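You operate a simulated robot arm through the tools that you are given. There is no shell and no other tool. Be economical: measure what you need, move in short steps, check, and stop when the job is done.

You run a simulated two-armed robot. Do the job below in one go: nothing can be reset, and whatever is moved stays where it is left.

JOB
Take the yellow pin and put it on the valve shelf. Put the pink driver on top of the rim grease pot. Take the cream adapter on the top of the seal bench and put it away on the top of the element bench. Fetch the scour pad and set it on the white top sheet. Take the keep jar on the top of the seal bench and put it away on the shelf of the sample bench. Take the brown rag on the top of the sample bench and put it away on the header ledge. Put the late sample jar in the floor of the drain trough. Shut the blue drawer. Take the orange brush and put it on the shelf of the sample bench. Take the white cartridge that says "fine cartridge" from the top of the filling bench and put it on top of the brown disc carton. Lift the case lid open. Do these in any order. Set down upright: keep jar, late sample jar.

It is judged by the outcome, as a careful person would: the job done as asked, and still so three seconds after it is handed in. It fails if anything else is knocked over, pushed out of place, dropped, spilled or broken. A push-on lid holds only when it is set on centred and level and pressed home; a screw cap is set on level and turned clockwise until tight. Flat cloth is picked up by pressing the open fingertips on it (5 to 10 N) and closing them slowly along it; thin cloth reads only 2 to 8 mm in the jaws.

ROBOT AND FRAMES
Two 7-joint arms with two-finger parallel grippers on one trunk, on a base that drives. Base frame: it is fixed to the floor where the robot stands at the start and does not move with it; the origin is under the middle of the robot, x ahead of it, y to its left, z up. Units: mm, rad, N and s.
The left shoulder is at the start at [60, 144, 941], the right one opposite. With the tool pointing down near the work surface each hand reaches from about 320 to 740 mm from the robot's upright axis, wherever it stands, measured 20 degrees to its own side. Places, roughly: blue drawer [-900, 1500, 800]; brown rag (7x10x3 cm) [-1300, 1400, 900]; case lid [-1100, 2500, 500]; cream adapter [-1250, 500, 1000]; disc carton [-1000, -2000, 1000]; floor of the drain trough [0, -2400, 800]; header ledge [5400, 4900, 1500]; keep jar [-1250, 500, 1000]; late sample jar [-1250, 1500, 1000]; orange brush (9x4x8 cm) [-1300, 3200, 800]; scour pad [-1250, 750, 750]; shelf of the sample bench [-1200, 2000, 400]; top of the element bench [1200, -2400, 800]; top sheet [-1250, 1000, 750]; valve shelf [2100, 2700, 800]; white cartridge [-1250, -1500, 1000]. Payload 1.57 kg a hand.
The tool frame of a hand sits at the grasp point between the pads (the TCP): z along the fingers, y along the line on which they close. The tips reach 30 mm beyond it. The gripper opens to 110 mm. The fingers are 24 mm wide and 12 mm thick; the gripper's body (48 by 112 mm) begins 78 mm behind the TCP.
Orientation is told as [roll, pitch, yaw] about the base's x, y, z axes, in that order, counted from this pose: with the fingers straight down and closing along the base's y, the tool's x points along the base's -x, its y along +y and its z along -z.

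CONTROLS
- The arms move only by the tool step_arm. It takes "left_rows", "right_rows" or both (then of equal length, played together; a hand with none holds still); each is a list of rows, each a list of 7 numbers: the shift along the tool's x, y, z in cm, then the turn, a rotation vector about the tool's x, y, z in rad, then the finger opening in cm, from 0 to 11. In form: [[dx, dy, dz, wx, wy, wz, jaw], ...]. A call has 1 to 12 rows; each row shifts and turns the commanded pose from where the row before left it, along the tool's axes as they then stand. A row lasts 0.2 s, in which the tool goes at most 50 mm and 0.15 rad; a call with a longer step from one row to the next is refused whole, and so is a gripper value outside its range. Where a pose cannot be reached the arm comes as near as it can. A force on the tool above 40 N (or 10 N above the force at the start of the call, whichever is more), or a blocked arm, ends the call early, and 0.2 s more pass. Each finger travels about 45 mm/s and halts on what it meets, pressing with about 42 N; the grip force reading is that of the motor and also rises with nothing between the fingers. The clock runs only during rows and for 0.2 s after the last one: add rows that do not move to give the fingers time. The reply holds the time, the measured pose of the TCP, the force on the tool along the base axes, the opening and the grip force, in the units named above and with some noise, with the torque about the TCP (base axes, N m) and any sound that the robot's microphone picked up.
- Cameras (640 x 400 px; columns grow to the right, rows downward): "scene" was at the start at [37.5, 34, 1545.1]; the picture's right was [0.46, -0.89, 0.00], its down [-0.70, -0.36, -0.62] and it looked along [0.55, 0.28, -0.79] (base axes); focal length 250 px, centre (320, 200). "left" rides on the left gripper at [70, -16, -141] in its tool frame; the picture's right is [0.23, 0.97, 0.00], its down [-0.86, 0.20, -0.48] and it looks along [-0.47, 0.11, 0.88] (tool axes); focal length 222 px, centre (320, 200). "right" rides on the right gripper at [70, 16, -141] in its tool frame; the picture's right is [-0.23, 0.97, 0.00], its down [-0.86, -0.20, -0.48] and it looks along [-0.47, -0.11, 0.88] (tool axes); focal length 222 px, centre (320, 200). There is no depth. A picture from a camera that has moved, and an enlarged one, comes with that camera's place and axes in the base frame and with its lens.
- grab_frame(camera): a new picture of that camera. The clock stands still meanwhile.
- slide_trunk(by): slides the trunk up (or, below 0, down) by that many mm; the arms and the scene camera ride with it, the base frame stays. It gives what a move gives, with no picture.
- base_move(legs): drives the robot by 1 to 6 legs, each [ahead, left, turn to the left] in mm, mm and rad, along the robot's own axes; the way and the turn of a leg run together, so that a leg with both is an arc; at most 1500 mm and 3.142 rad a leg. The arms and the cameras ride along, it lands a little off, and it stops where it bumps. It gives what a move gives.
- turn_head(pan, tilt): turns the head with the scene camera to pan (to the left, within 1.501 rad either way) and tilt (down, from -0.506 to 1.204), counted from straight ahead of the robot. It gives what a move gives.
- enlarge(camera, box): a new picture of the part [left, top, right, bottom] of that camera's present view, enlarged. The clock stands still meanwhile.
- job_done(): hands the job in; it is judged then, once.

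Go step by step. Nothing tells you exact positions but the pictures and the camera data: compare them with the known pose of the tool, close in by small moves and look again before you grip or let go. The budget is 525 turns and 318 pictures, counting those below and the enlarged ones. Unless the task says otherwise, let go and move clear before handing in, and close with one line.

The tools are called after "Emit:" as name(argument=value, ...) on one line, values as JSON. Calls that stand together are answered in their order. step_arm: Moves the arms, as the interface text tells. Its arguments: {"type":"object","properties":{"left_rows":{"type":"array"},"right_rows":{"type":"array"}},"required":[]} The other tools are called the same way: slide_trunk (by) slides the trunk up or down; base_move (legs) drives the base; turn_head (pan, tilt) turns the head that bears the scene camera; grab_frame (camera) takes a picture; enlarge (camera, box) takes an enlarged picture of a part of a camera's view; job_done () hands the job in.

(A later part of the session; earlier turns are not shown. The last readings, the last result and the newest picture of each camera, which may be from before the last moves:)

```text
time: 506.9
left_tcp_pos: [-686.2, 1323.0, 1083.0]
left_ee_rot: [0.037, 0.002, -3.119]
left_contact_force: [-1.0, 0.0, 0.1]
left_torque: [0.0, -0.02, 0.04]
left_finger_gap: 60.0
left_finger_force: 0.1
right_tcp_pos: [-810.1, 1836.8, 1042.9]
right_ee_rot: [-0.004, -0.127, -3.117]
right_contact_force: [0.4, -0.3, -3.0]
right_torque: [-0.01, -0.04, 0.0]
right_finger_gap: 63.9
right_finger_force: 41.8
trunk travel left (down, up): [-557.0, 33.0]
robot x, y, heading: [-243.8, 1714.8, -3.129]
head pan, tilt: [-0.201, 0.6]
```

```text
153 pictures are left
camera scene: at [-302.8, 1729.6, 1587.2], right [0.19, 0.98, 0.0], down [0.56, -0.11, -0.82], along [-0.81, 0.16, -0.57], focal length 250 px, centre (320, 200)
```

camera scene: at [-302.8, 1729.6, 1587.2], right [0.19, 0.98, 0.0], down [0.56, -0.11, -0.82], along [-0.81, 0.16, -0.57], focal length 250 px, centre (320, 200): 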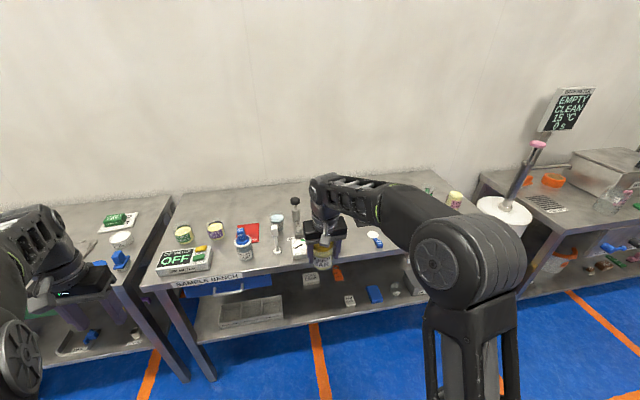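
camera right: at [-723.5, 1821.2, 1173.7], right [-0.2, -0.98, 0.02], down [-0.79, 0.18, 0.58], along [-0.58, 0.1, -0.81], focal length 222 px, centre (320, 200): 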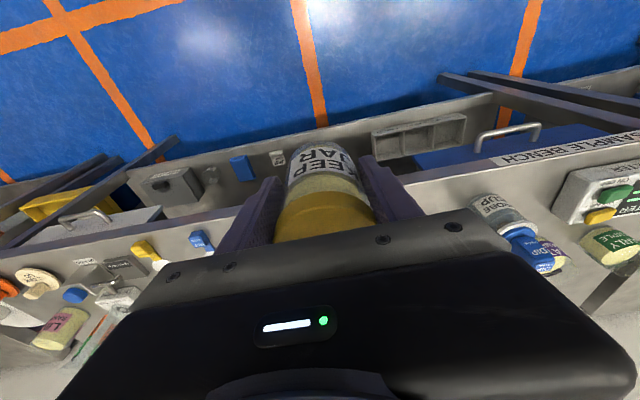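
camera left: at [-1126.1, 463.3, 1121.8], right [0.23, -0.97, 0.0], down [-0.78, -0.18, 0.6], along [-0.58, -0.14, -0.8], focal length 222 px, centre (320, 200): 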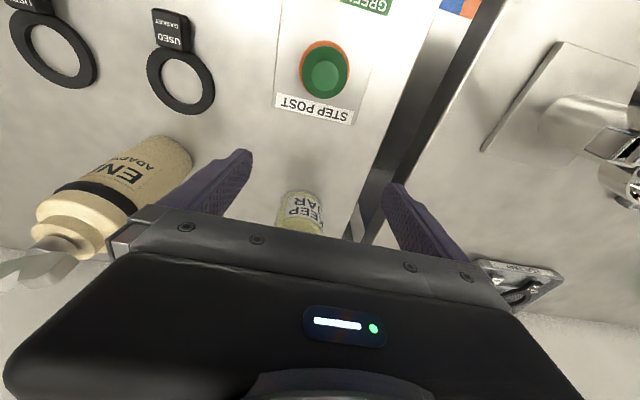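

Emit:
slide_trunk(by=-400)

Emit:
slide_trunk(by=-140)

Emit:
grab_frame(camera="right")

Emit:
grab_frame(camera="scene")

```text
time: 510.7
left_tcp_pos: [-684.9, 1323.6, 682.5]
left_ee_rot: [0.039, 0.003, -3.117]
left_contact_force: [0.5, 0.1, 0.9]
left_torque: [-0.01, 0.02, -0.02]
left_finger_gap: 60.0
left_finger_force: 0.2
right_tcp_pos: [-810.8, 1837.7, 643.0]
right_ee_rot: [-0.003, -0.126, -3.119]
right_contact_force: [-0.1, -0.2, -1.2]
right_torque: [0.02, -0.03, -0.01]
right_finger_gap: 63.8
right_finger_force: 41.9
trunk travel left (down, up): [-157.0, 433.0]
robot x, y, heading: [-248.8, 1714.4, -3.129]
head pan, tilt: [-0.201, 0.6]
```

```text
time: 512.4
left_tcp_pos: [-685.2, 1323.8, 544.6]
left_ee_rot: [0.037, 0.001, -3.117]
left_contact_force: [0.2, 0.6, 0.1]
left_torque: [-0.01, 0.0, -0.03]
left_finger_gap: 59.9
left_finger_force: 0.0
right_tcp_pos: [-809.7, 1838.0, 504.1]
right_ee_rot: [-0.005, -0.127, -3.119]
right_contact_force: [-0.5, -0.8, -1.3]
right_torque: [0.01, -0.05, 0.0]
right_finger_gap: 63.8
right_finger_force: 41.7
trunk travel left (down, up): [-17.0, 573.0]
robot x, y, heading: [-246.8, 1714.3, -3.137]
head pan, tilt: [-0.201, 0.6]
```

```text
152 pictures are left
camera right: at [-723.3, 1822.4, 633.7], right [-0.2, -0.98, 0.02], down [-0.79, 0.18, 0.58], along [-0.58, 0.1, -0.81], focal length 222 px, centre (320, 200)
```

right: 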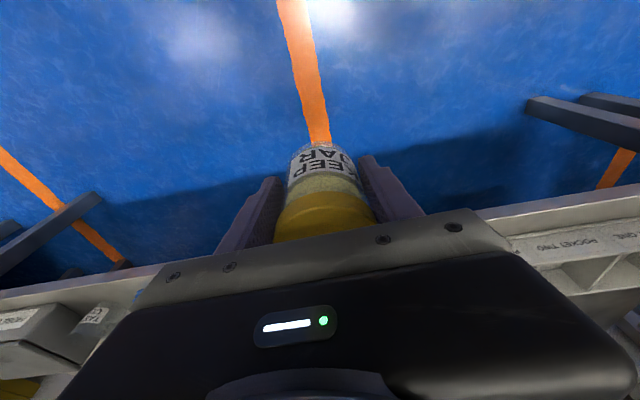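

```text
151 pictures are left
camera scene: at [-302.7, 1729.5, 1047.3], right [0.19, 0.98, 0.0], down [0.56, -0.11, -0.82], along [-0.81, 0.16, -0.57], focal length 250 px, centre (320, 200)
```

scene: 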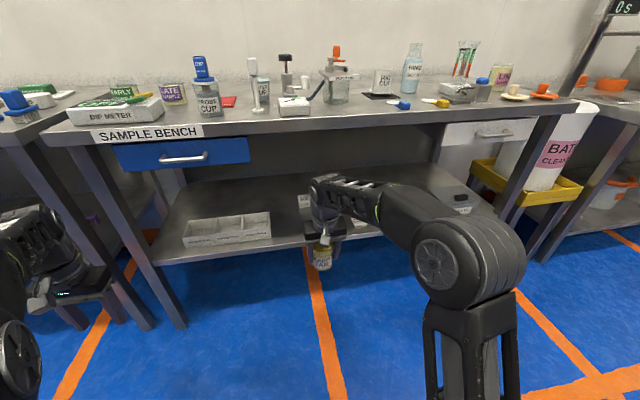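

The hand fits under the bench top. I drive ahead 260 mm to bring the jar over the shelf.

Emit:
base_move(legs=[[255, 0, 0]])

Emit:
grab_frame(camera="right")

Emit:
grab_frame(camera="scene")

```text
time: 514.2
left_tcp_pos: [-925.3, 1314.3, 541.8]
left_ee_rot: [0.032, 0.005, -3.1]
left_contact_force: [-0.1, 0.2, 0.1]
left_torque: [-0.02, -0.03, 0.03]
left_finger_gap: 60.1
left_finger_force: 0.1
right_tcp_pos: [-1056.2, 1834.7, 502.8]
right_ee_rot: [-0.005, -0.127, -3.115]
right_contact_force: [0.2, 0.0, -2.1]
right_torque: [0.01, -0.04, -0.01]
right_finger_gap: 63.6
right_finger_force: 41.5
trunk travel left (down, up): [-17.0, 573.0]
robot x, y, heading: [-492.6, 1710.1, -3.13]
head pan, tilt: [-0.201, 0.6]
stopped in leg 1: the robot was blocked; the commanded pose is now the measured one
```

```text
150 pictures are left
camera right: at [-969.1, 1818.4, 633.4], right [-0.2, -0.98, 0.02], down [-0.79, 0.18, 0.58], along [-0.58, 0.1, -0.81], focal length 222 px, centre (320, 200)
```

right: 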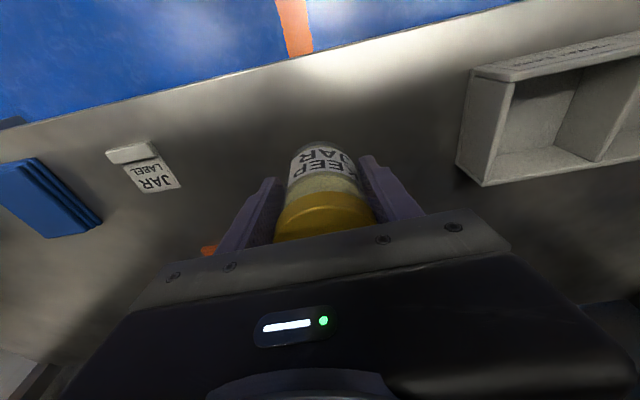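

```text
149 pictures are left
camera scene: at [-548.2, 1726.3, 1047.3], right [0.19, 0.98, 0.0], down [0.56, -0.1, -0.83], along [-0.81, 0.15, -0.56], focal length 250 px, centre (320, 200)
```

scene: 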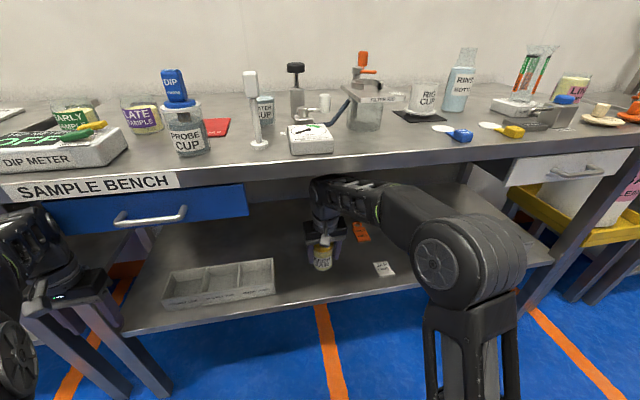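

The base stopped (my left hand met the bench leg), but the jar is already well inside over the shelf. I lower it.

Emit:
step_arm(right_rows=[[0.13, 0, 1, 0, 0, 0, 4], [0.13, 0, 1, 0, 0, 0, 4], [0.13, 0, 1, 0, 0, 0, 4], [0.06, 0, 0.5, 0, 0, 0, 4], [0, 0, 0, 0, 0, 0, 4]])

Emit:
enlarge(camera="scene", box=[270, 190, 410, 290])

```text
time: 515.4
left_tcp_pos: [-924.5, 1314.8, 541.8]
left_ee_rot: [0.032, 0.008, -3.1]
left_contact_force: [0.0, -0.4, 0.4]
left_torque: [0.0, 0.0, 0.02]
left_finger_gap: 59.8
left_finger_force: 0.0
right_tcp_pos: [-1056.6, 1832.4, 467.9]
right_ee_rot: [-0.005, -0.125, -3.119]
right_contact_force: [0.1, 0.4, -1.0]
right_torque: [-0.01, -0.01, -0.01]
right_finger_gap: 63.9
right_finger_force: 41.1
trunk travel left (down, up): [-17.0, 573.0]
robot x, y, heading: [-494.9, 1707.5, -3.127]
head pan, tilt: [-0.201, 0.6]
```

```text
4.00 times, centred on (340, 240) of scene
camera zoom: at [-548.1, 1726.0, 1047.3], right [0.19, 0.98, 0.0], down [0.56, -0.1, -0.83], along [-0.81, 0.15, -0.56], focal length 1001 px, centre (240, 40)
```

zoom: 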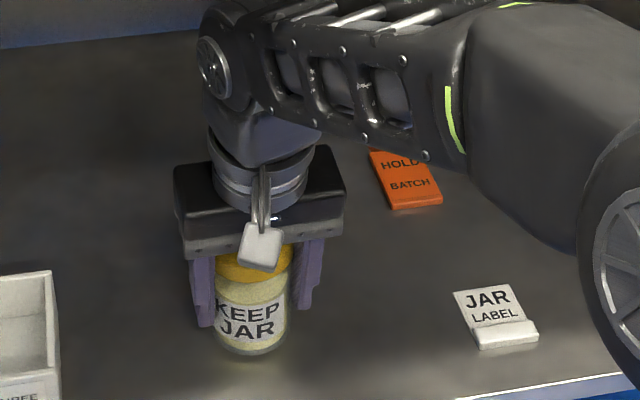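

Emit:
step_arm(right_rows=[[0.06, 0, 0.5, 0, 0, 0, 4], [0, 0, 0, 0, 0, 0, 4]])

Emit:
step_arm(right_rows=[[0.05, 0, 0.4, 0, 0, 0, 4], [0, 0, 0, 0, 0, 0, 4]])

```text
time: 516.0
left_tcp_pos: [-923.8, 1314.5, 541.9]
left_ee_rot: [0.031, 0.006, -3.102]
left_contact_force: [0.1, -0.2, 0.7]
left_torque: [-0.01, -0.02, -0.03]
left_finger_gap: 60.1
left_finger_force: 0.1
right_tcp_pos: [-1057.5, 1832.2, 462.2]
right_ee_rot: [-0.005, -0.128, -3.117]
right_contact_force: [1.3, 0.9, 7.6]
right_torque: [-0.28, -0.06, 0.0]
right_finger_gap: 63.5
right_finger_force: 41.8
trunk travel left (down, up): [-17.0, 573.0]
robot x, y, heading: [-492.1, 1708.7, -3.126]
head pan, tilt: [-0.201, 0.6]
```

```text
time: 516.6
left_tcp_pos: [-924.3, 1315.4, 544.3]
left_ee_rot: [0.032, 0.003, -3.102]
left_contact_force: [0.3, 0.2, 0.0]
left_torque: [-0.02, -0.03, 0.04]
left_finger_gap: 60.0
left_finger_force: 0.1
right_tcp_pos: [-1057.1, 1832.4, 460.4]
right_ee_rot: [-0.004, -0.133, -3.118]
right_contact_force: [5.9, 2.5, 37.3]
right_torque: [-0.93, -0.11, 0.1]
right_finger_gap: 64.2
right_finger_force: 42.1
trunk travel left (down, up): [-17.0, 573.0]
robot x, y, heading: [-492.6, 1709.8, -3.126]
head pan, tilt: [-0.201, 0.6]
```

Contact; I ease off 3 mm and release.

Emit:
step_arm(right_rows=[[0, 0, -0.3, 0, 0, 0, 4], [0, 0, 0, 0, 0, 0, 6.6], [0, 0, 0, 0, 0, 0, 7.5], [0, 0, 0, 0, 0, 0, 9], [0, 0, 0, 0, 0, 0, 10.5], [0, 0, 0, 0, 0, 0, 10.5]])

Emit:
enlarge(camera="scene", box=[270, 190, 410, 290])

```text
time: 518.0
left_tcp_pos: [-925.4, 1313.9, 541.2]
left_ee_rot: [0.031, 0.007, -3.1]
left_contact_force: [-0.2, -0.4, 0.3]
left_torque: [0.01, 0.0, 0.0]
left_finger_gap: 59.8
left_finger_force: 0.0
right_tcp_pos: [-1055.8, 1833.2, 462.0]
right_ee_rot: [-0.006, -0.127, -3.116]
right_contact_force: [0.0, -0.3, -0.5]
right_torque: [-0.01, -0.02, -0.02]
right_finger_gap: 105.1
right_finger_force: 0.1
trunk travel left (down, up): [-17.0, 573.0]
robot x, y, heading: [-491.4, 1710.3, -3.125]
head pan, tilt: [-0.201, 0.6]
```

```text
4.00 times, centred on (340, 240) of scene
camera zoom: at [-548.0, 1726.0, 1047.3], right [0.19, 0.98, 0.0], down [0.56, -0.1, -0.83], along [-0.81, 0.15, -0.56], focal length 1001 px, centre (240, 40)
```

zoom: 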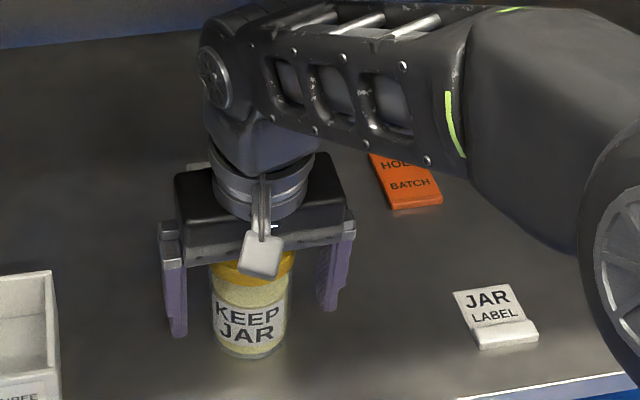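

The keep jar stands upright on the shelf. I rise 40 mm and back out.

Emit:
step_arm(right_rows=[[-0.2, 0, -2, 0, 0, 0, 10.5], [-0.2, 0, -2, 0, 0, 0, 10.5], [0, 0, 0, 0, 0, 0, 10.5]])

Emit:
base_move(legs=[[-300, 0, 0]])

Emit:
grab_frame(camera="scene")

```text
time: 518.8
left_tcp_pos: [-924.8, 1313.8, 542.1]
left_ee_rot: [0.03, 0.006, -3.099]
left_contact_force: [0.3, -0.4, 0.2]
left_torque: [0.0, 0.01, 0.02]
left_finger_gap: 60.0
left_finger_force: 0.0
right_tcp_pos: [-1056.7, 1830.7, 501.6]
right_ee_rot: [-0.004, -0.127, -3.116]
right_contact_force: [0.1, 0.2, -0.3]
right_torque: [0.0, -0.03, 0.0]
right_finger_gap: 105.2
right_finger_force: 0.0
trunk travel left (down, up): [-17.0, 573.0]
robot x, y, heading: [-490.5, 1710.1, -3.127]
head pan, tilt: [-0.201, 0.6]
```

```text
time: 520.9
left_tcp_pos: [-625.7, 1318.2, 541.5]
left_ee_rot: [0.031, 0.006, -3.1]
left_contact_force: [1.4, -0.3, 0.7]
left_torque: [-0.01, -0.01, 0.02]
left_finger_gap: 59.7
left_finger_force: 0.1
right_tcp_pos: [-754.4, 1836.0, 500.5]
right_ee_rot: [-0.006, -0.126, -3.117]
right_contact_force: [-0.4, -0.1, -0.6]
right_torque: [-0.01, 0.01, 0.01]
right_finger_gap: 105.1
right_finger_force: 0.1
trunk travel left (down, up): [-17.0, 573.0]
robot x, y, heading: [-192.1, 1713.3, -3.13]
head pan, tilt: [-0.201, 0.6]
```

```text
146 pictures are left
camera scene: at [-248.1, 1730.7, 1047.3], right [0.19, 0.98, 0.0], down [0.56, -0.1, -0.82], along [-0.81, 0.15, -0.57], focal length 250 px, centre (320, 200)
```

scene: 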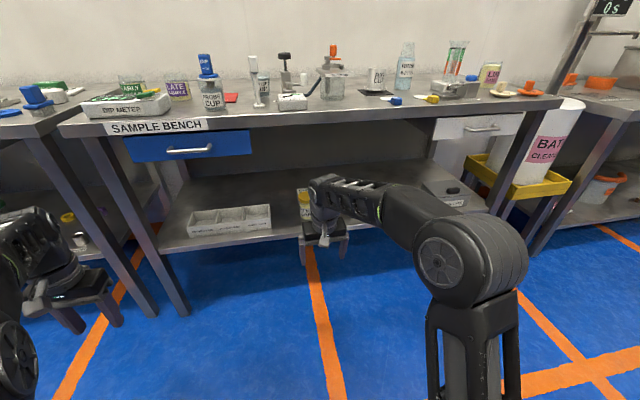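

The keep jar stands on the shelf. The case with the lid seems to be the grey box at the right end of this shelf (≈[-1050,2490,450]); I move there to look.

Emit:
base_move(legs=[[0, -600, 0]])

Emit:
turn_head(pan=-0.2, tilt=0.5)

Emit:
grab_frame(camera="scene")

```text
time: 524.4
left_tcp_pos: [-634.1, 1947.3, 541.9]
left_ee_rot: [0.031, 0.006, -3.108]
left_contact_force: [-0.4, -0.5, -0.5]
left_torque: [0.01, 0.01, 0.03]
left_finger_gap: 60.0
left_finger_force: 0.0
right_tcp_pos: [-761.1, 2464.5, 502.4]
right_ee_rot: [-0.006, -0.127, -3.124]
right_contact_force: [-0.7, -0.4, 0.2]
right_torque: [-0.01, -0.01, 0.05]
right_finger_gap: 105.2
right_finger_force: 0.1
trunk travel left (down, up): [-17.0, 573.0]
robot x, y, heading: [-199.4, 2336.8, -3.135]
head pan, tilt: [-0.201, 0.6]
```

```text
time: 525.0
left_tcp_pos: [-633.9, 1946.5, 541.0]
left_ee_rot: [0.032, 0.009, -3.109]
left_contact_force: [-0.1, -0.1, -0.2]
left_torque: [0.0, 0.02, 0.0]
left_finger_gap: 60.0
left_finger_force: 0.0
right_tcp_pos: [-760.5, 2465.8, 501.0]
right_ee_rot: [-0.006, -0.128, -3.123]
right_contact_force: [-1.2, -0.5, 0.3]
right_torque: [-0.01, -0.01, 0.01]
right_finger_gap: 105.1
right_finger_force: 0.0
trunk travel left (down, up): [-17.0, 573.0]
robot x, y, heading: [-196.3, 2339.4, -3.135]
head pan, tilt: [-0.201, 0.499]
```

```text
145 pictures are left
camera scene: at [-256.6, 2356.5, 1056.4], right [0.19, 0.98, 0.0], down [0.47, -0.09, -0.88], along [-0.86, 0.17, -0.48], focal length 250 px, centre (320, 200)
```

scene: 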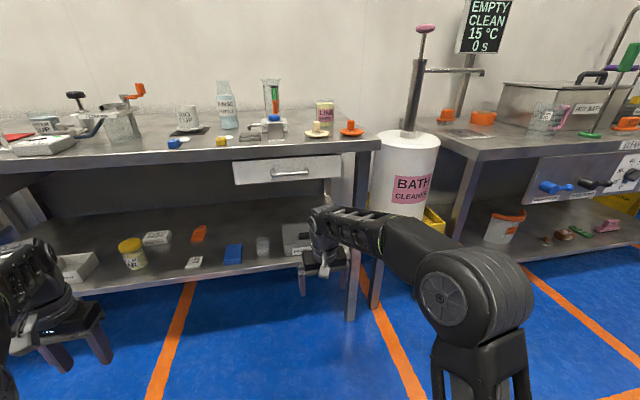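

Emit:
base_move(legs=[[0, 230, 0]])

Emit:
turn_head(pan=-0.35, tilt=0.5)

Emit:
grab_frame(camera="scene")

Emit:
enlarge(camera="scene", box=[310, 140, 430, 240])

```text
time: 526.8
left_tcp_pos: [-635.7, 1714.9, 540.9]
left_ee_rot: [0.034, 0.006, -3.116]
left_contact_force: [-0.2, 0.4, 0.0]
left_torque: [0.0, 0.02, 0.01]
left_finger_gap: 59.9
left_finger_force: 0.0
right_tcp_pos: [-758.1, 2233.4, 501.7]
right_ee_rot: [-0.005, -0.127, -3.13]
right_contact_force: [0.0, 0.1, 0.2]
right_torque: [-0.02, -0.01, 0.01]
right_finger_gap: 105.0
right_finger_force: 0.0
trunk travel left (down, up): [-17.0, 573.0]
robot x, y, heading: [-197.7, 2103.4, -3.144]
head pan, tilt: [-0.201, 0.499]
```

```text
time: 527.5
left_tcp_pos: [-634.5, 1715.1, 541.8]
left_ee_rot: [0.03, 0.007, -3.113]
left_contact_force: [0.9, 0.0, -0.4]
left_torque: [0.0, -0.04, 0.02]
left_finger_gap: 59.9
left_finger_force: 0.1
right_tcp_pos: [-759.5, 2233.6, 500.1]
right_ee_rot: [-0.005, -0.126, -3.129]
right_contact_force: [0.1, 0.1, 0.5]
right_torque: [0.0, 0.0, -0.02]
right_finger_gap: 105.3
right_finger_force: 0.1
trunk travel left (down, up): [-17.0, 573.0]
robot x, y, heading: [-198.9, 2102.3, -3.144]
head pan, tilt: [-0.351, 0.499]
```

```text
144 pictures are left
camera scene: at [-252.1, 2135.3, 1056.4], right [0.34, 0.94, 0.0], down [0.45, -0.16, -0.88], along [-0.82, 0.3, -0.48], focal length 250 px, centre (320, 200)
```

scene: 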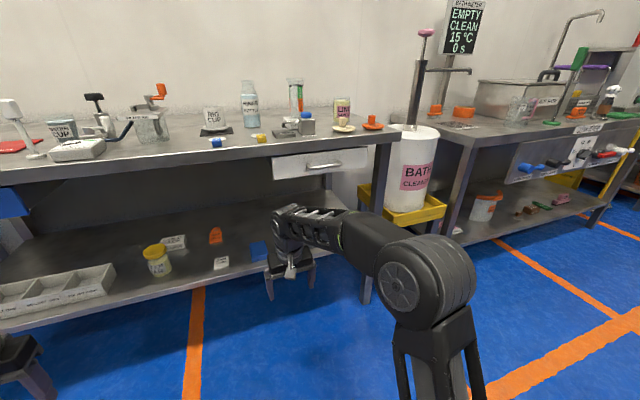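

```text
4.00 times, centred on (370, 190) of scene
camera zoom: at [-252.1, 2135.3, 1056.4], right [0.34, 0.94, 0.0], down [0.45, -0.16, -0.88], along [-0.82, 0.3, -0.48], focal length 1001 px, centre (120, 240)
```

zoom: 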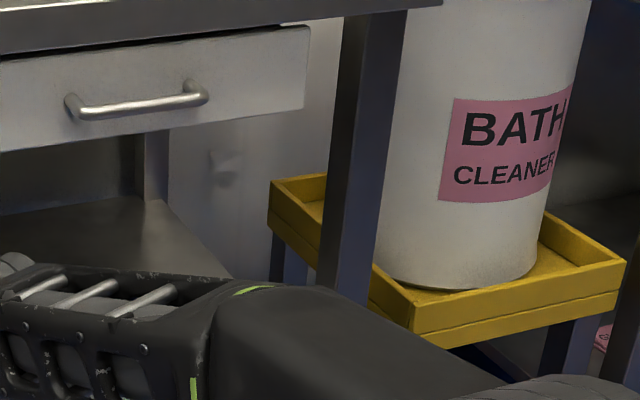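

Emit:
base_move(legs=[[0, -420, 0]])

Emit:
turn_head(pan=0.1, tilt=0.6)

Emit:
enlarge(camera="scene", box=[180, 100, 420, 280])

```text
time: 530.1
left_tcp_pos: [-637.7, 2146.8, 540.8]
left_ee_rot: [0.03, 0.006, -3.125]
left_contact_force: [-0.4, 0.1, 0.4]
left_torque: [0.02, -0.01, -0.02]
left_finger_gap: 60.0
left_finger_force: 0.0
right_tcp_pos: [-755.7, 2666.2, 500.8]
right_ee_rot: [-0.005, -0.127, -3.139]
right_contact_force: [0.7, 0.4, 0.3]
right_torque: [-0.02, -0.04, -0.02]
right_finger_gap: 104.9
right_finger_force: 0.1
trunk travel left (down, up): [-17.0, 573.0]
robot x, y, heading: [-195.8, 2533.2, 3.135]
head pan, tilt: [-0.351, 0.499]
```

```text
time: 531.0
left_tcp_pos: [-637.5, 2148.2, 541.6]
left_ee_rot: [0.031, 0.007, -3.125]
left_contact_force: [0.1, -0.2, 0.4]
left_torque: [-0.03, 0.0, 0.04]
left_finger_gap: 60.0
left_finger_force: 0.0
right_tcp_pos: [-756.2, 2665.9, 501.4]
right_ee_rot: [-0.005, -0.127, -3.139]
right_contact_force: [0.0, -1.1, -0.7]
right_torque: [0.03, 0.01, 0.01]
right_finger_gap: 104.7
right_finger_force: 0.0
trunk travel left (down, up): [-17.0, 573.0]
robot x, y, heading: [-191.7, 2531.6, 3.13]
head pan, tilt: [0.099, 0.6]
```

```text
2.22 times, centred on (300, 190) of scene
camera zoom: at [-252.8, 2523.6, 1047.3], right [-0.09, 1.0, 0.0], down [0.56, 0.05, -0.83], along [-0.82, -0.07, -0.56], focal length 556 px, centre (364, 222)
```

zoom: 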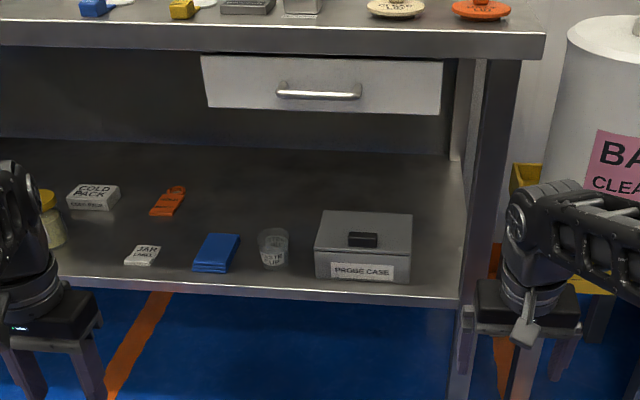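

Emit:
enlarge(camera="scene", box=[310, 185, 374, 233])

```text
8.33 times, centred on (342, 209) of scene
camera zoom: at [-252.8, 2523.6, 1047.3], right [-0.09, 1.0, 0.0], down [0.56, 0.05, -0.83], along [-0.82, -0.07, -0.56], focal length 2084 px, centre (137, 125)
```

zoom: 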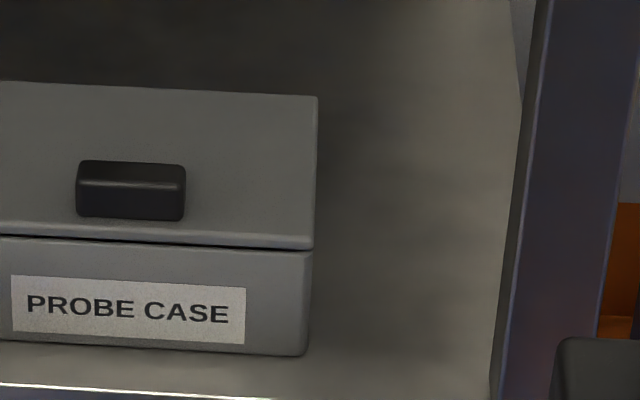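

The case ("PROBE CASE") has a black knob near the front of its lid (≈[-1019,2453,485]), presumably hinged at the back. I'll grip the knob with the right hand pointing forward, lift, then push the lid over with the left. First I turn the right hand to point forward.

Emit:
base_move(legs=[[0, 60, 0.01]])

Emit:
step_arm(right_rows=[[1, 1.2, 0, 0, -0.14, 0, 9], [1, 1.2, 0, 0, -0.14, 0, 8], [0.5, 1.2, 0, 0, -0.14, 0, 8], [0, 1.2, 0, 0, -0.14, 0, 8], [0, 1.2, 0, 0, -0.14, 0, 8], [0, 1.2, 0, 0, -0.14, 0, 8], [0, 1.2, 0, 0, -0.14, 0, 8], [0, 1.2, 0, 0, -0.14, 0, 8], [0, 1.2, 0, 0, -0.14, 0, 8], [0, 0, 0, 0, -0.14, 0, 8], [0, 0, 0, 0, 0, 0, 8]])

Emit:
grab_frame(camera="scene")

```text
time: 532.0
left_tcp_pos: [-634.8, 2081.5, 541.1]
left_ee_rot: [0.031, 0.005, -3.114]
left_contact_force: [-0.5, -0.5, 0.3]
left_torque: [-0.02, 0.01, 0.03]
left_finger_gap: 60.0
left_finger_force: 0.1
right_tcp_pos: [-758.1, 2600.8, 501.2]
right_ee_rot: [-0.006, -0.127, -3.131]
right_contact_force: [-0.6, 0.3, -0.2]
right_torque: [-0.04, 0.02, 0.0]
right_finger_gap: 105.2
right_finger_force: 0.0
trunk travel left (down, up): [-17.0, 573.0]
robot x, y, heading: [-196.9, 2472.1, 3.145]
head pan, tilt: [0.099, 0.6]
```

```text
time: 534.4
left_tcp_pos: [-634.3, 2082.4, 541.0]
left_ee_rot: [0.032, 0.006, -3.114]
left_contact_force: [0.0, -0.3, 0.3]
left_torque: [-0.02, -0.01, -0.03]
left_finger_gap: 60.0
left_finger_force: 0.1
right_tcp_pos: [-731.1, 2492.2, 494.4]
right_ee_rot: [-0.086, -1.529, -3.042]
right_contact_force: [-0.7, 0.1, 0.1]
right_torque: [-0.02, 0.01, 0.06]
right_finger_gap: 80.0
right_finger_force: 0.0
trunk travel left (down, up): [-17.0, 573.0]
robot x, y, heading: [-194.4, 2471.2, 3.139]
head pan, tilt: [0.099, 0.6]
```

```text
140 pictures are left
camera scene: at [-252.9, 2462.4, 1047.3], right [-0.1, 1.0, 0.0], down [0.56, 0.06, -0.83], along [-0.82, -0.08, -0.56], focal length 250 px, centre (320, 200)
```

scene: 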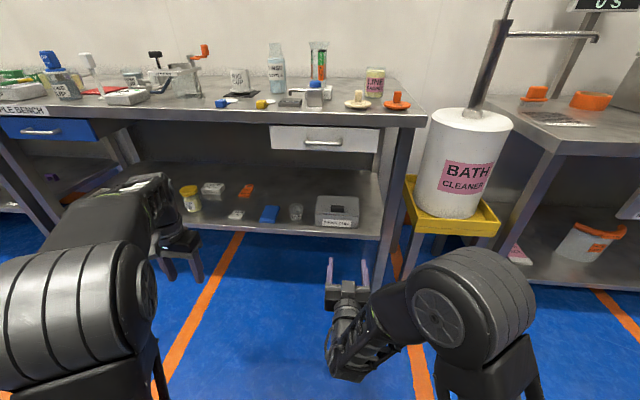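

The right hand points straight ahead at z≈494. I drive ahead 190 mm and look.

Emit:
base_move(legs=[[190, 0, 0]])

Emit:
grab_frame(camera="right")

Emit:
enlarge(camera="scene", box=[260, 160, 420, 260])

```text
time: 535.9
left_tcp_pos: [-825.4, 2083.2, 540.2]
left_ee_rot: [0.031, 0.006, -3.116]
left_contact_force: [0.0, -0.7, -0.1]
left_torque: [0.02, -0.01, -0.02]
left_finger_gap: 60.1
left_finger_force: 0.1
right_tcp_pos: [-921.5, 2493.2, 494.6]
right_ee_rot: [-0.101, -1.528, -3.032]
right_contact_force: [0.1, 0.4, -1.0]
right_torque: [-0.01, 0.02, -0.01]
right_finger_gap: 80.0
right_finger_force: 0.1
trunk travel left (down, up): [-17.0, 573.0]
robot x, y, heading: [-387.0, 2471.2, 3.142]
head pan, tilt: [0.099, 0.6]
```

```text
139 pictures are left
camera right: at [-778.4, 2478.7, 430.6], right [0.0, -0.97, 0.22], down [0.44, 0.2, 0.88], along [-0.9, 0.1, 0.43], focal length 222 px, centre (320, 200)
```

right: 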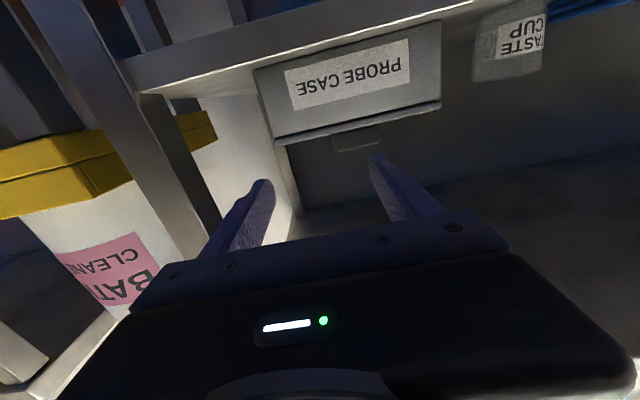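

```text
4.00 times, centred on (340, 210) of scene
camera zoom: at [-443.8, 2462.7, 1047.3], right [-0.1, 1.0, 0.0], down [0.56, 0.06, -0.83], along [-0.82, -0.08, -0.56], focal length 1001 px, centre (240, 160)
```

zoom: 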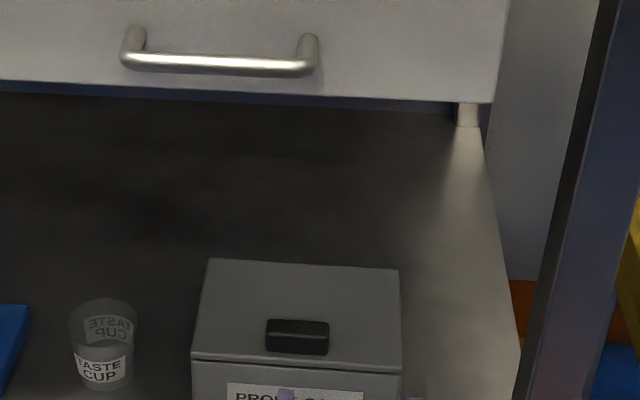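

The knob is at ≈[-1022,2451,482]. I align the hand and move in.

Emit:
step_arm(right_rows=[[0.1, 1.4, 0, 0, 0, 0, 8], [0.1, 1.4, 0, 0, 0, 0, 8], [0.1, 1.4, 0, 0, 0, 0, 8], [0, 0, 2.5, 0, 0, 0, 8], [0, 0, 2.5, 0, 0, 0, 8], [0, 0, 0, 0, 0, 0, 8]])

Emit:
grab_frame(camera="right")

Emit:
enlarge(camera="scene", box=[260, 180, 420, 280])

```text
time: 537.3
left_tcp_pos: [-826.7, 2083.4, 540.7]
left_ee_rot: [0.033, 0.007, -3.116]
left_contact_force: [0.3, 0.1, 0.2]
left_torque: [0.05, -0.01, 0.0]
left_finger_gap: 59.9
left_finger_force: 0.0
right_tcp_pos: [-973.2, 2451.3, 488.0]
right_ee_rot: [-0.103, -1.528, -3.028]
right_contact_force: [0.2, 0.4, 1.0]
right_torque: [-0.02, -0.02, -0.02]
right_finger_gap: 80.0
right_finger_force: 0.0
trunk travel left (down, up): [-17.0, 573.0]
robot x, y, heading: [-386.6, 2474.6, 3.135]
head pan, tilt: [0.099, 0.6]
```

```text
137 pictures are left
camera right: at [-829.7, 2436.6, 424.6], right [0.0, -0.97, 0.22], down [0.44, 0.2, 0.88], along [-0.9, 0.1, 0.43], focal length 222 px, centre (320, 200)
```

right: 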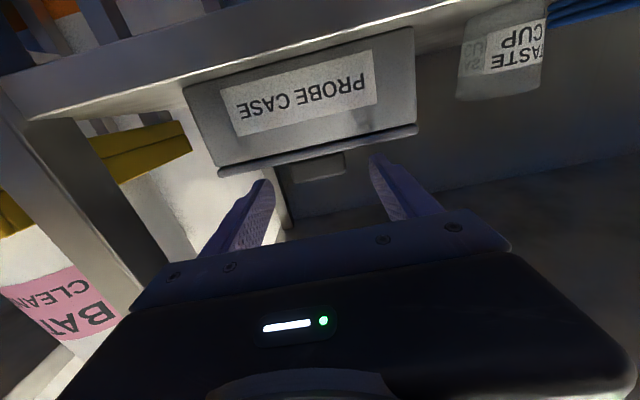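

```text
4.00 times, centred on (340, 230) of scene
camera zoom: at [-443.9, 2462.7, 1047.3], right [-0.1, 1.0, 0.0], down [0.56, 0.06, -0.83], along [-0.82, -0.08, -0.57], focal length 1001 px, centre (240, 80)
```

zoom: 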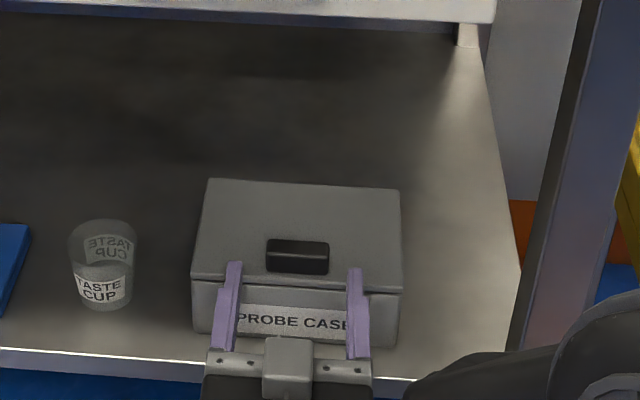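

Emit:
step_arm(right_rows=[[-0.4, 0, 0, 0, 0, 0, 8], [0, 0, 1.6, 0, 0, 0, 8], [0, 0, 1.6, 0, 0, 0, 8], [0, 0, 1.5, 0, 0, 0, 8], [0, 0, 0, 0, 0, 0, 8]])

Emit:
grab_frame(camera="right")

Emit:
enlarge(camera="scene", box=[300, 195, 380, 255])

```text
time: 538.5
left_tcp_pos: [-824.9, 2082.3, 541.2]
left_ee_rot: [0.032, 0.007, -3.116]
left_contact_force: [-0.5, -0.1, -0.7]
left_torque: [0.0, 0.0, 0.0]
left_finger_gap: 60.1
left_finger_force: 0.1
right_tcp_pos: [-1020.6, 2451.9, 489.5]
right_ee_rot: [-0.1, -1.524, -3.033]
right_contact_force: [-0.1, 0.5, -0.2]
right_torque: [0.01, 0.0, 0.02]
right_finger_gap: 80.0
right_finger_force: 0.2
trunk travel left (down, up): [-17.0, 573.0]
robot x, y, heading: [-384.5, 2471.2, 3.142]
head pan, tilt: [0.099, 0.6]
```

```text
135 pictures are left
camera right: at [-875.5, 2436.9, 426.1], right [0.0, -0.97, 0.22], down [0.44, 0.2, 0.88], along [-0.9, 0.1, 0.43], focal length 222 px, centre (320, 200)
```

right: 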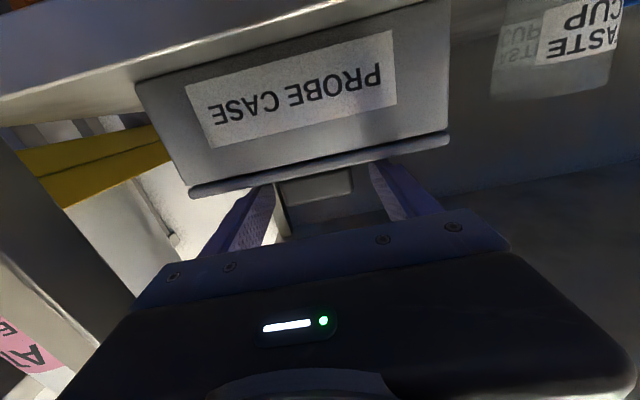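

```text
6.67 times, centred on (340, 225) of scene
camera zoom: at [-443.9, 2462.7, 1047.3], right [-0.1, 1.0, 0.0], down [0.56, 0.06, -0.83], along [-0.82, -0.08, -0.57], focal length 1668 px, centre (187, 33)
```

zoom: 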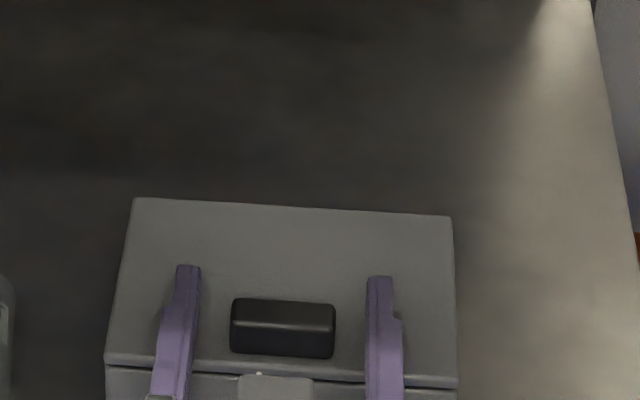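

Emit:
step_arm(right_rows=[[0, 0, 0, 0, 0, 0, 6.5], [0, 0, 0, 0, 0, 0, 5], [0, 0, 0, 0, 0, 0, 4], [0, 0, 0, 0, 0, 0, 3], [0, 0, 0, 0, 0, 0, 3]])

Emit:
enlarge(camera="scene", box=[300, 195, 380, 255])

```text
time: 539.7
left_tcp_pos: [-825.2, 2082.4, 540.7]
left_ee_rot: [0.031, 0.006, -3.115]
left_contact_force: [-0.4, 0.3, 0.2]
left_torque: [-0.01, 0.02, -0.02]
left_finger_gap: 60.0
left_finger_force: 0.0
right_tcp_pos: [-1020.6, 2452.5, 490.0]
right_ee_rot: [-0.096, -1.525, -3.039]
right_contact_force: [0.7, 2.6, -0.2]
right_torque: [-0.1, 0.01, -0.35]
right_finger_gap: 49.8
right_finger_force: 39.6
trunk travel left (down, up): [-17.0, 573.0]
robot x, y, heading: [-389.3, 2471.4, 3.138]
head pan, tilt: [0.099, 0.6]
```

```text
6.67 times, centred on (340, 225) of scene
camera zoom: at [-443.9, 2462.8, 1047.3], right [-0.1, 1.0, 0.0], down [0.56, 0.05, -0.83], along [-0.82, -0.08, -0.56], focal length 1668 px, centre (187, 33)
```

zoom: 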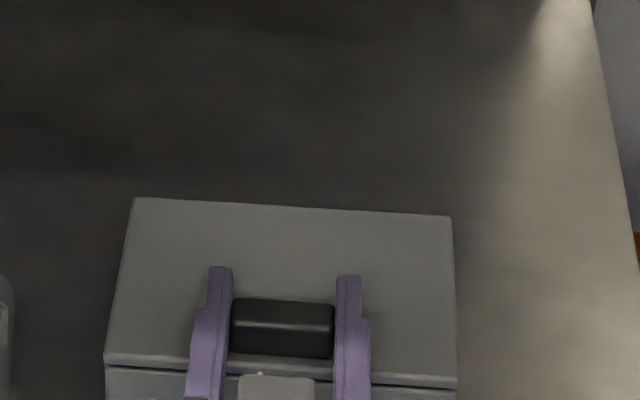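

The knob is gripped (50 mm). I lift it along an arc about the back hinge, a little at first.

Emit:
step_arm(right_rows=[[-1.0, 0, 0.2, 0, 0.1, 0, 3], [-1.0, 0, 0.2, 0, 0.1, 0, 3], [-1.0, 0, 0.2, 0, 0.1, 0, 3], [0, 0, 0, 0, 0, 0, 3]])

Emit:
enlarge(camera="scene", box=[260, 160, 420, 280])

```text
time: 540.7
left_tcp_pos: [-825.6, 2083.1, 541.7]
left_ee_rot: [0.033, 0.007, -3.116]
left_contact_force: [0.9, -0.1, 0.5]
left_torque: [0.0, 0.04, 0.02]
left_finger_gap: 59.9
left_finger_force: 0.0
right_tcp_pos: [-1031.5, 2452.4, 521.3]
right_ee_rot: [-0.014, -1.228, -3.123]
right_contact_force: [-12.3, 4.6, 1.8]
right_torque: [0.02, 0.91, -0.11]
right_finger_gap: 49.4
right_finger_force: 44.8
trunk travel left (down, up): [-17.0, 573.0]
robot x, y, heading: [-384.0, 2473.5, 3.141]
head pan, tilt: [0.099, 0.6]
```

```text
3.33 times, centred on (340, 220) of scene
camera zoom: at [-444.4, 2463.0, 1047.3], right [-0.1, 1.0, 0.0], down [0.56, 0.05, -0.82], along [-0.82, -0.08, -0.57], focal length 834 px, centre (253, 133)
```

zoom: 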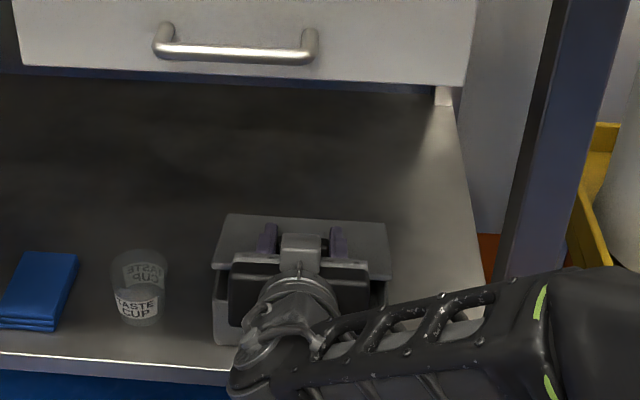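

Emit:
step_arm(right_rows=[[-0.9, 0, 0.55, 0, 0.1, 0, 3], [-0.95, 0, 0.4, 0, 0.1, 0, 3], [-0.95, 0, 0.4, 0, 0.1, 0, 3], [0, 0, 0, 0, 0, 0, 3]])

Emit:
enlarge(camera="scene", box=[260, 160, 420, 280])

```text
time: 541.3
left_tcp_pos: [-824.3, 2083.2, 541.8]
left_ee_rot: [0.031, 0.006, -3.117]
left_contact_force: [-0.8, 0.3, -0.1]
left_torque: [-0.01, -0.04, 0.01]
left_finger_gap: 60.1
left_finger_force: 0.1
right_tcp_pos: [-1040.1, 2452.8, 534.7]
right_ee_rot: [-0.009, -1.077, -3.133]
right_contact_force: [18.3, 5.5, 10.2]
right_torque: [-0.05, -0.13, -0.64]
right_finger_gap: 49.6
right_finger_force: 44.9
trunk travel left (down, up): [-17.0, 573.0]
robot x, y, heading: [-387.4, 2469.6, 3.138]
head pan, tilt: [0.099, 0.6]
stopped in row 2 (right hand): the force on the tool passed its limit (the readings are from after the stop); the commanded pose is now the measured one
```

```text
3.33 times, centred on (340, 220) of scene
camera zoom: at [-441.4, 2463.4, 1047.4], right [-0.1, 1.0, 0.0], down [0.56, 0.05, -0.83], along [-0.82, -0.08, -0.56], focal length 834 px, centre (253, 133)
```

zoom: 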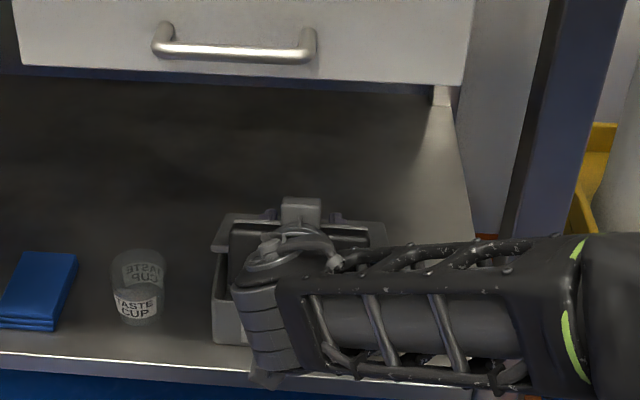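

Too far in; I correct slightly and continue the arc in small steps.

Emit:
step_arm(right_rows=[[-0.6, 0, -0.5, 0, 0.06, 0, 3], [-0.8, 0, 0.1, 0, 0.08, 0, 3], [0, 0, 0, 0, 0, 0, 3]])

Emit:
enlarge(camera="scene", box=[240, 140, 480, 320])

```text
time: 542.1
left_tcp_pos: [-827.3, 2084.3, 540.7]
left_ee_rot: [0.03, 0.008, -3.118]
left_contact_force: [0.4, 0.2, 0.8]
left_torque: [-0.01, -0.04, -0.02]
left_finger_gap: 60.2
left_finger_force: 0.1
right_tcp_pos: [-1045.1, 2453.7, 543.3]
right_ee_rot: [-0.012, -0.931, -3.129]
right_contact_force: [-29.0, -5.7, -14.0]
right_torque: [-0.4, 1.11, -0.24]
right_finger_gap: 49.8
right_finger_force: 45.1
trunk travel left (down, up): [-17.0, 573.0]
robot x, y, heading: [-392.0, 2471.6, 3.14]
head pan, tilt: [0.099, 0.6]
```

```text
2.22 times, centred on (360, 230) of scene
camera zoom: at [-445.7, 2462.6, 1047.0], right [-0.1, 1.0, 0.0], down [0.56, 0.05, -0.82], along [-0.82, -0.08, -0.57], focal length 556 px, centre (231, 133)
```

zoom: 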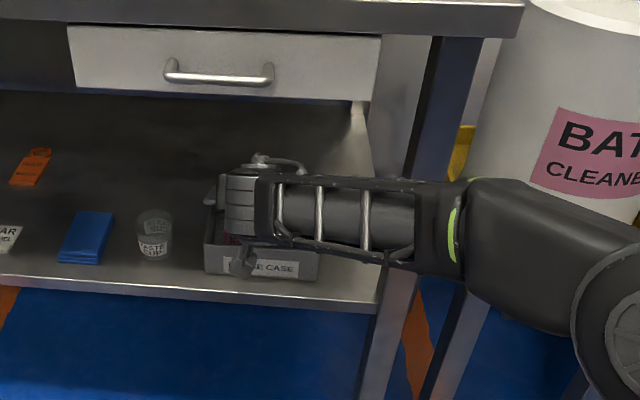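

Emit:
step_arm(right_rows=[[-0.15, 0, 0.35, 0, 0, 0, 3], [0, 0, 0, 0, 0, 0, 3], [0, 0, 0, 0, 0, 0, 3]])

```text
time: 542.9
left_tcp_pos: [-824.7, 2083.9, 541.5]
left_ee_rot: [0.032, 0.008, -3.118]
left_contact_force: [0.0, 0.3, 0.7]
left_torque: [0.01, -0.03, -0.01]
left_finger_gap: 59.7
left_finger_force: 0.1
right_tcp_pos: [-1046.8, 2453.0, 543.9]
right_ee_rot: [-0.009, -0.931, -3.131]
right_contact_force: [14.1, 6.3, -4.5]
right_torque: [-0.32, -1.38, -0.03]
right_finger_gap: 49.7
right_finger_force: 44.8
trunk travel left (down, up): [-17.0, 573.0]
robot x, y, heading: [-382.0, 2471.1, 3.135]
head pan, tilt: [0.099, 0.6]
```

Emit:
step_arm(right_rows=[[-0.8, 0, 0.05, 0, 0.08, 0, 3], [-0.8, 0, 0.16, 0, 0.08, 0, 3], [0, 0, 0, 0, 0, 0, 3]])

Emit:
enlarge(camera="scene", box=[240, 140, 480, 320])

```text
time: 543.7
left_tcp_pos: [-825.3, 2082.9, 540.8]
left_ee_rot: [0.03, 0.007, -3.118]
left_contact_force: [-0.1, -0.7, -0.6]
left_torque: [0.05, 0.01, 0.0]
left_finger_gap: 59.8
left_finger_force: 0.2
right_tcp_pos: [-1059.7, 2453.3, 556.5]
right_ee_rot: [-0.008, -0.778, -3.133]
right_contact_force: [-0.7, 0.0, 0.2]
right_torque: [-0.27, 0.17, -1.06]
right_finger_gap: 49.6
right_finger_force: 44.9
trunk travel left (down, up): [-17.0, 573.0]
robot x, y, heading: [-382.6, 2471.3, 3.135]
head pan, tilt: [0.099, 0.6]
```

```text
2.22 times, centred on (360, 230) of scene
camera zoom: at [-443.4, 2462.9, 1047.4], right [-0.1, 1.0, 0.0], down [0.56, 0.05, -0.83], along [-0.82, -0.08, -0.57], focal length 556 px, centre (231, 133)
```

zoom: 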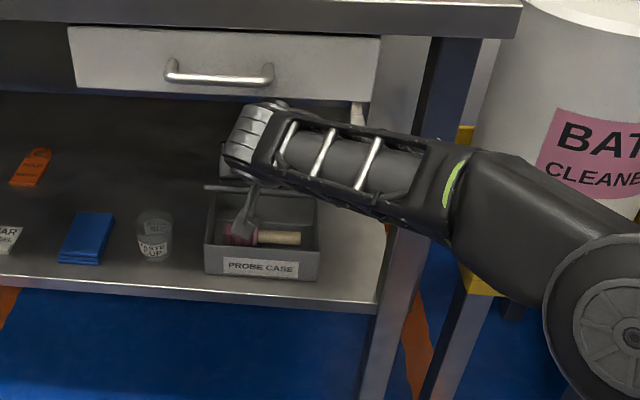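

The lid is up about 43° with no strain. Now I turn the left hand to point forward (closed fingers) so it can go under the lid and push it over.

Emit:
step_arm(left_rows=[[-1, 0, 0, 0, -0.14, 0, 3], [-0.99, 0, 0.14, 0, -0.14, 0, 1], [-0.96, 0, 0.28, 0, -0.14, 0, 0], [-0.91, 0, 0.41, 0, -0.14, 0, 0], [-0.85, 0, 0.53, 0, -0.14, 0, 0], [-0.76, 0, 0.64, 0, -0.14, 0, 0], [-0.67, 0, 0.74, 0, -0.14, 0, 0], [-0.56, 0, 0.83, 0, -0.14, 0, 0], [-0.44, 0, 0.9, 0, -0.14, 0, 0], [-0.31, 0, 0.95, 0, -0.14, 0, 0], [0, 0, 0, 0, 0, 0, 0]])

Emit:
turn_head(pan=0.2, tilt=0.6)

Emit:
grab_frame(camera="scene")

```text
time: 546.1
left_tcp_pos: [-917.5, 2090.3, 545.8]
left_ee_rot: [0.049, -1.29, 3.088]
left_contact_force: [0.3, 0.2, 0.1]
left_torque: [0.02, 0.01, 0.0]
left_finger_gap: 0.0
left_finger_force: 21.4
left hand out of reach, approached as far as the arm can: row 7, 8
right_tcp_pos: [-1058.7, 2453.1, 556.0]
right_ee_rot: [-0.009, -0.775, -3.132]
right_contact_force: [-6.4, 1.1, 8.1]
right_torque: [-0.12, 1.09, -0.15]
right_finger_gap: 49.6
right_finger_force: 45.3
trunk travel left (down, up): [-17.0, 573.0]
robot x, y, heading: [-388.3, 2472.0, 3.136]
head pan, tilt: [0.099, 0.6]
```

```text
time: 546.8
left_tcp_pos: [-918.2, 2089.7, 544.6]
left_ee_rot: [0.051, -1.289, 3.087]
left_contact_force: [-0.1, -0.2, -0.8]
left_torque: [-0.01, 0.02, 0.01]
left_finger_gap: 0.0
left_finger_force: 21.9
right_tcp_pos: [-1058.5, 2451.1, 555.2]
right_ee_rot: [-0.009, -0.774, -3.132]
right_contact_force: [-3.9, 0.9, 7.3]
right_torque: [-0.15, 0.98, -0.11]
right_finger_gap: 49.5
right_finger_force: 45.4
trunk travel left (down, up): [-17.0, 573.0]
robot x, y, heading: [-386.7, 2469.3, 3.141]
head pan, tilt: [0.201, 0.6]
```

```text
128 pictures are left
camera scene: at [-441.5, 2454.3, 1047.3], right [-0.2, 0.98, 0.0], down [0.55, 0.11, -0.83], along [-0.81, -0.16, -0.56], focal length 250 px, centre (320, 200)
```

scene: 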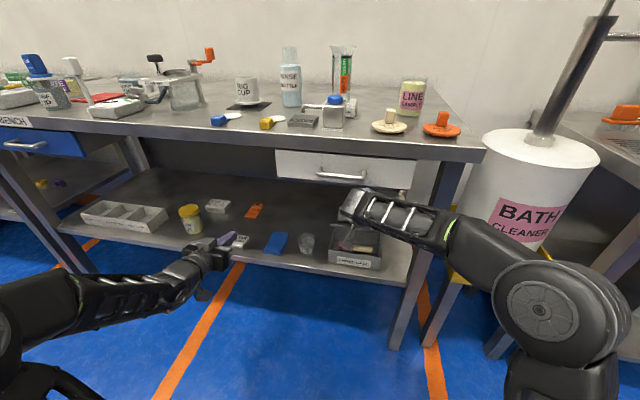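

Emit:
step_arm(left_rows=[[0, -3.2, 0, 0, 0, 0, 0], [0, -3.2, 0, 0, 0, 0, 0], [0, -3.2, 0, 0, 0, 0, 0], [0, -3.2, 0, 0, 0, 0, 0], [0, -3.2, 0, 0, 0, 0, 0], [0, -3.2, 0, 0, 0, 0, 0], [0, -3.2, 0, 0, 0, 0, 0], [0, -3.2, 0, 0, 0, 0, 0], [0, -3.2, 0, 0, 0, 0, 0], [0, 0, 0, 0, 0, 0, 0]])

Emit:
grab_frame(camera="scene")

Emit:
grab_frame(camera="left")

```text
time: 549.0
left_tcp_pos: [-930.1, 2357.4, 545.7]
left_ee_rot: [0.052, -1.288, 3.087]
left_contact_force: [0.1, 0.4, -0.4]
left_torque: [0.03, 0.01, -0.02]
left_finger_gap: 0.0
left_finger_force: 20.7
left hand out of reach, approached as far as the arm can: row 1, 4, 5, 6
right_tcp_pos: [-1058.2, 2453.3, 555.8]
right_ee_rot: [-0.009, -0.773, -3.133]
right_contact_force: [2.0, 2.7, 5.4]
right_torque: [-0.46, 0.13, 0.05]
right_finger_gap: 49.7
right_finger_force: 45.1
trunk travel left (down, up): [-17.0, 573.0]
robot x, y, heading: [-385.9, 2471.6, 3.137]
head pan, tilt: [0.201, 0.6]
```

```text
127 pictures are left
camera scene: at [-441.4, 2454.3, 1047.3], right [-0.2, 0.98, 0.0], down [0.55, 0.11, -0.83], along [-0.81, -0.16, -0.56], focal length 250 px, centre (320, 200)
```

scene: 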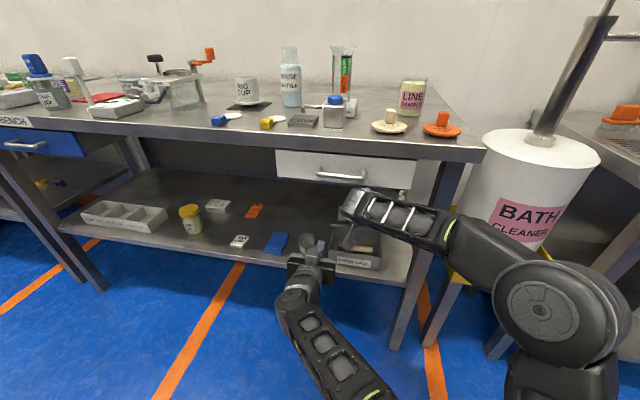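

```text
126 pictures are left
camera left: at [-774.3, 2372.1, 518.1], right [0.06, -0.98, -0.2], down [0.22, -0.19, 0.96], along [-0.97, -0.1, 0.2], focal length 222 px, centre (320, 200)
```

left: 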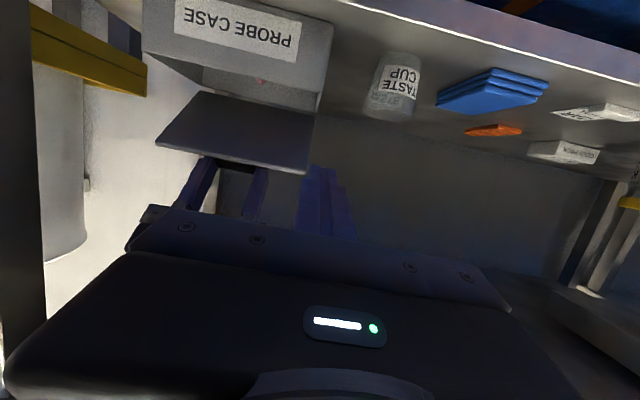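

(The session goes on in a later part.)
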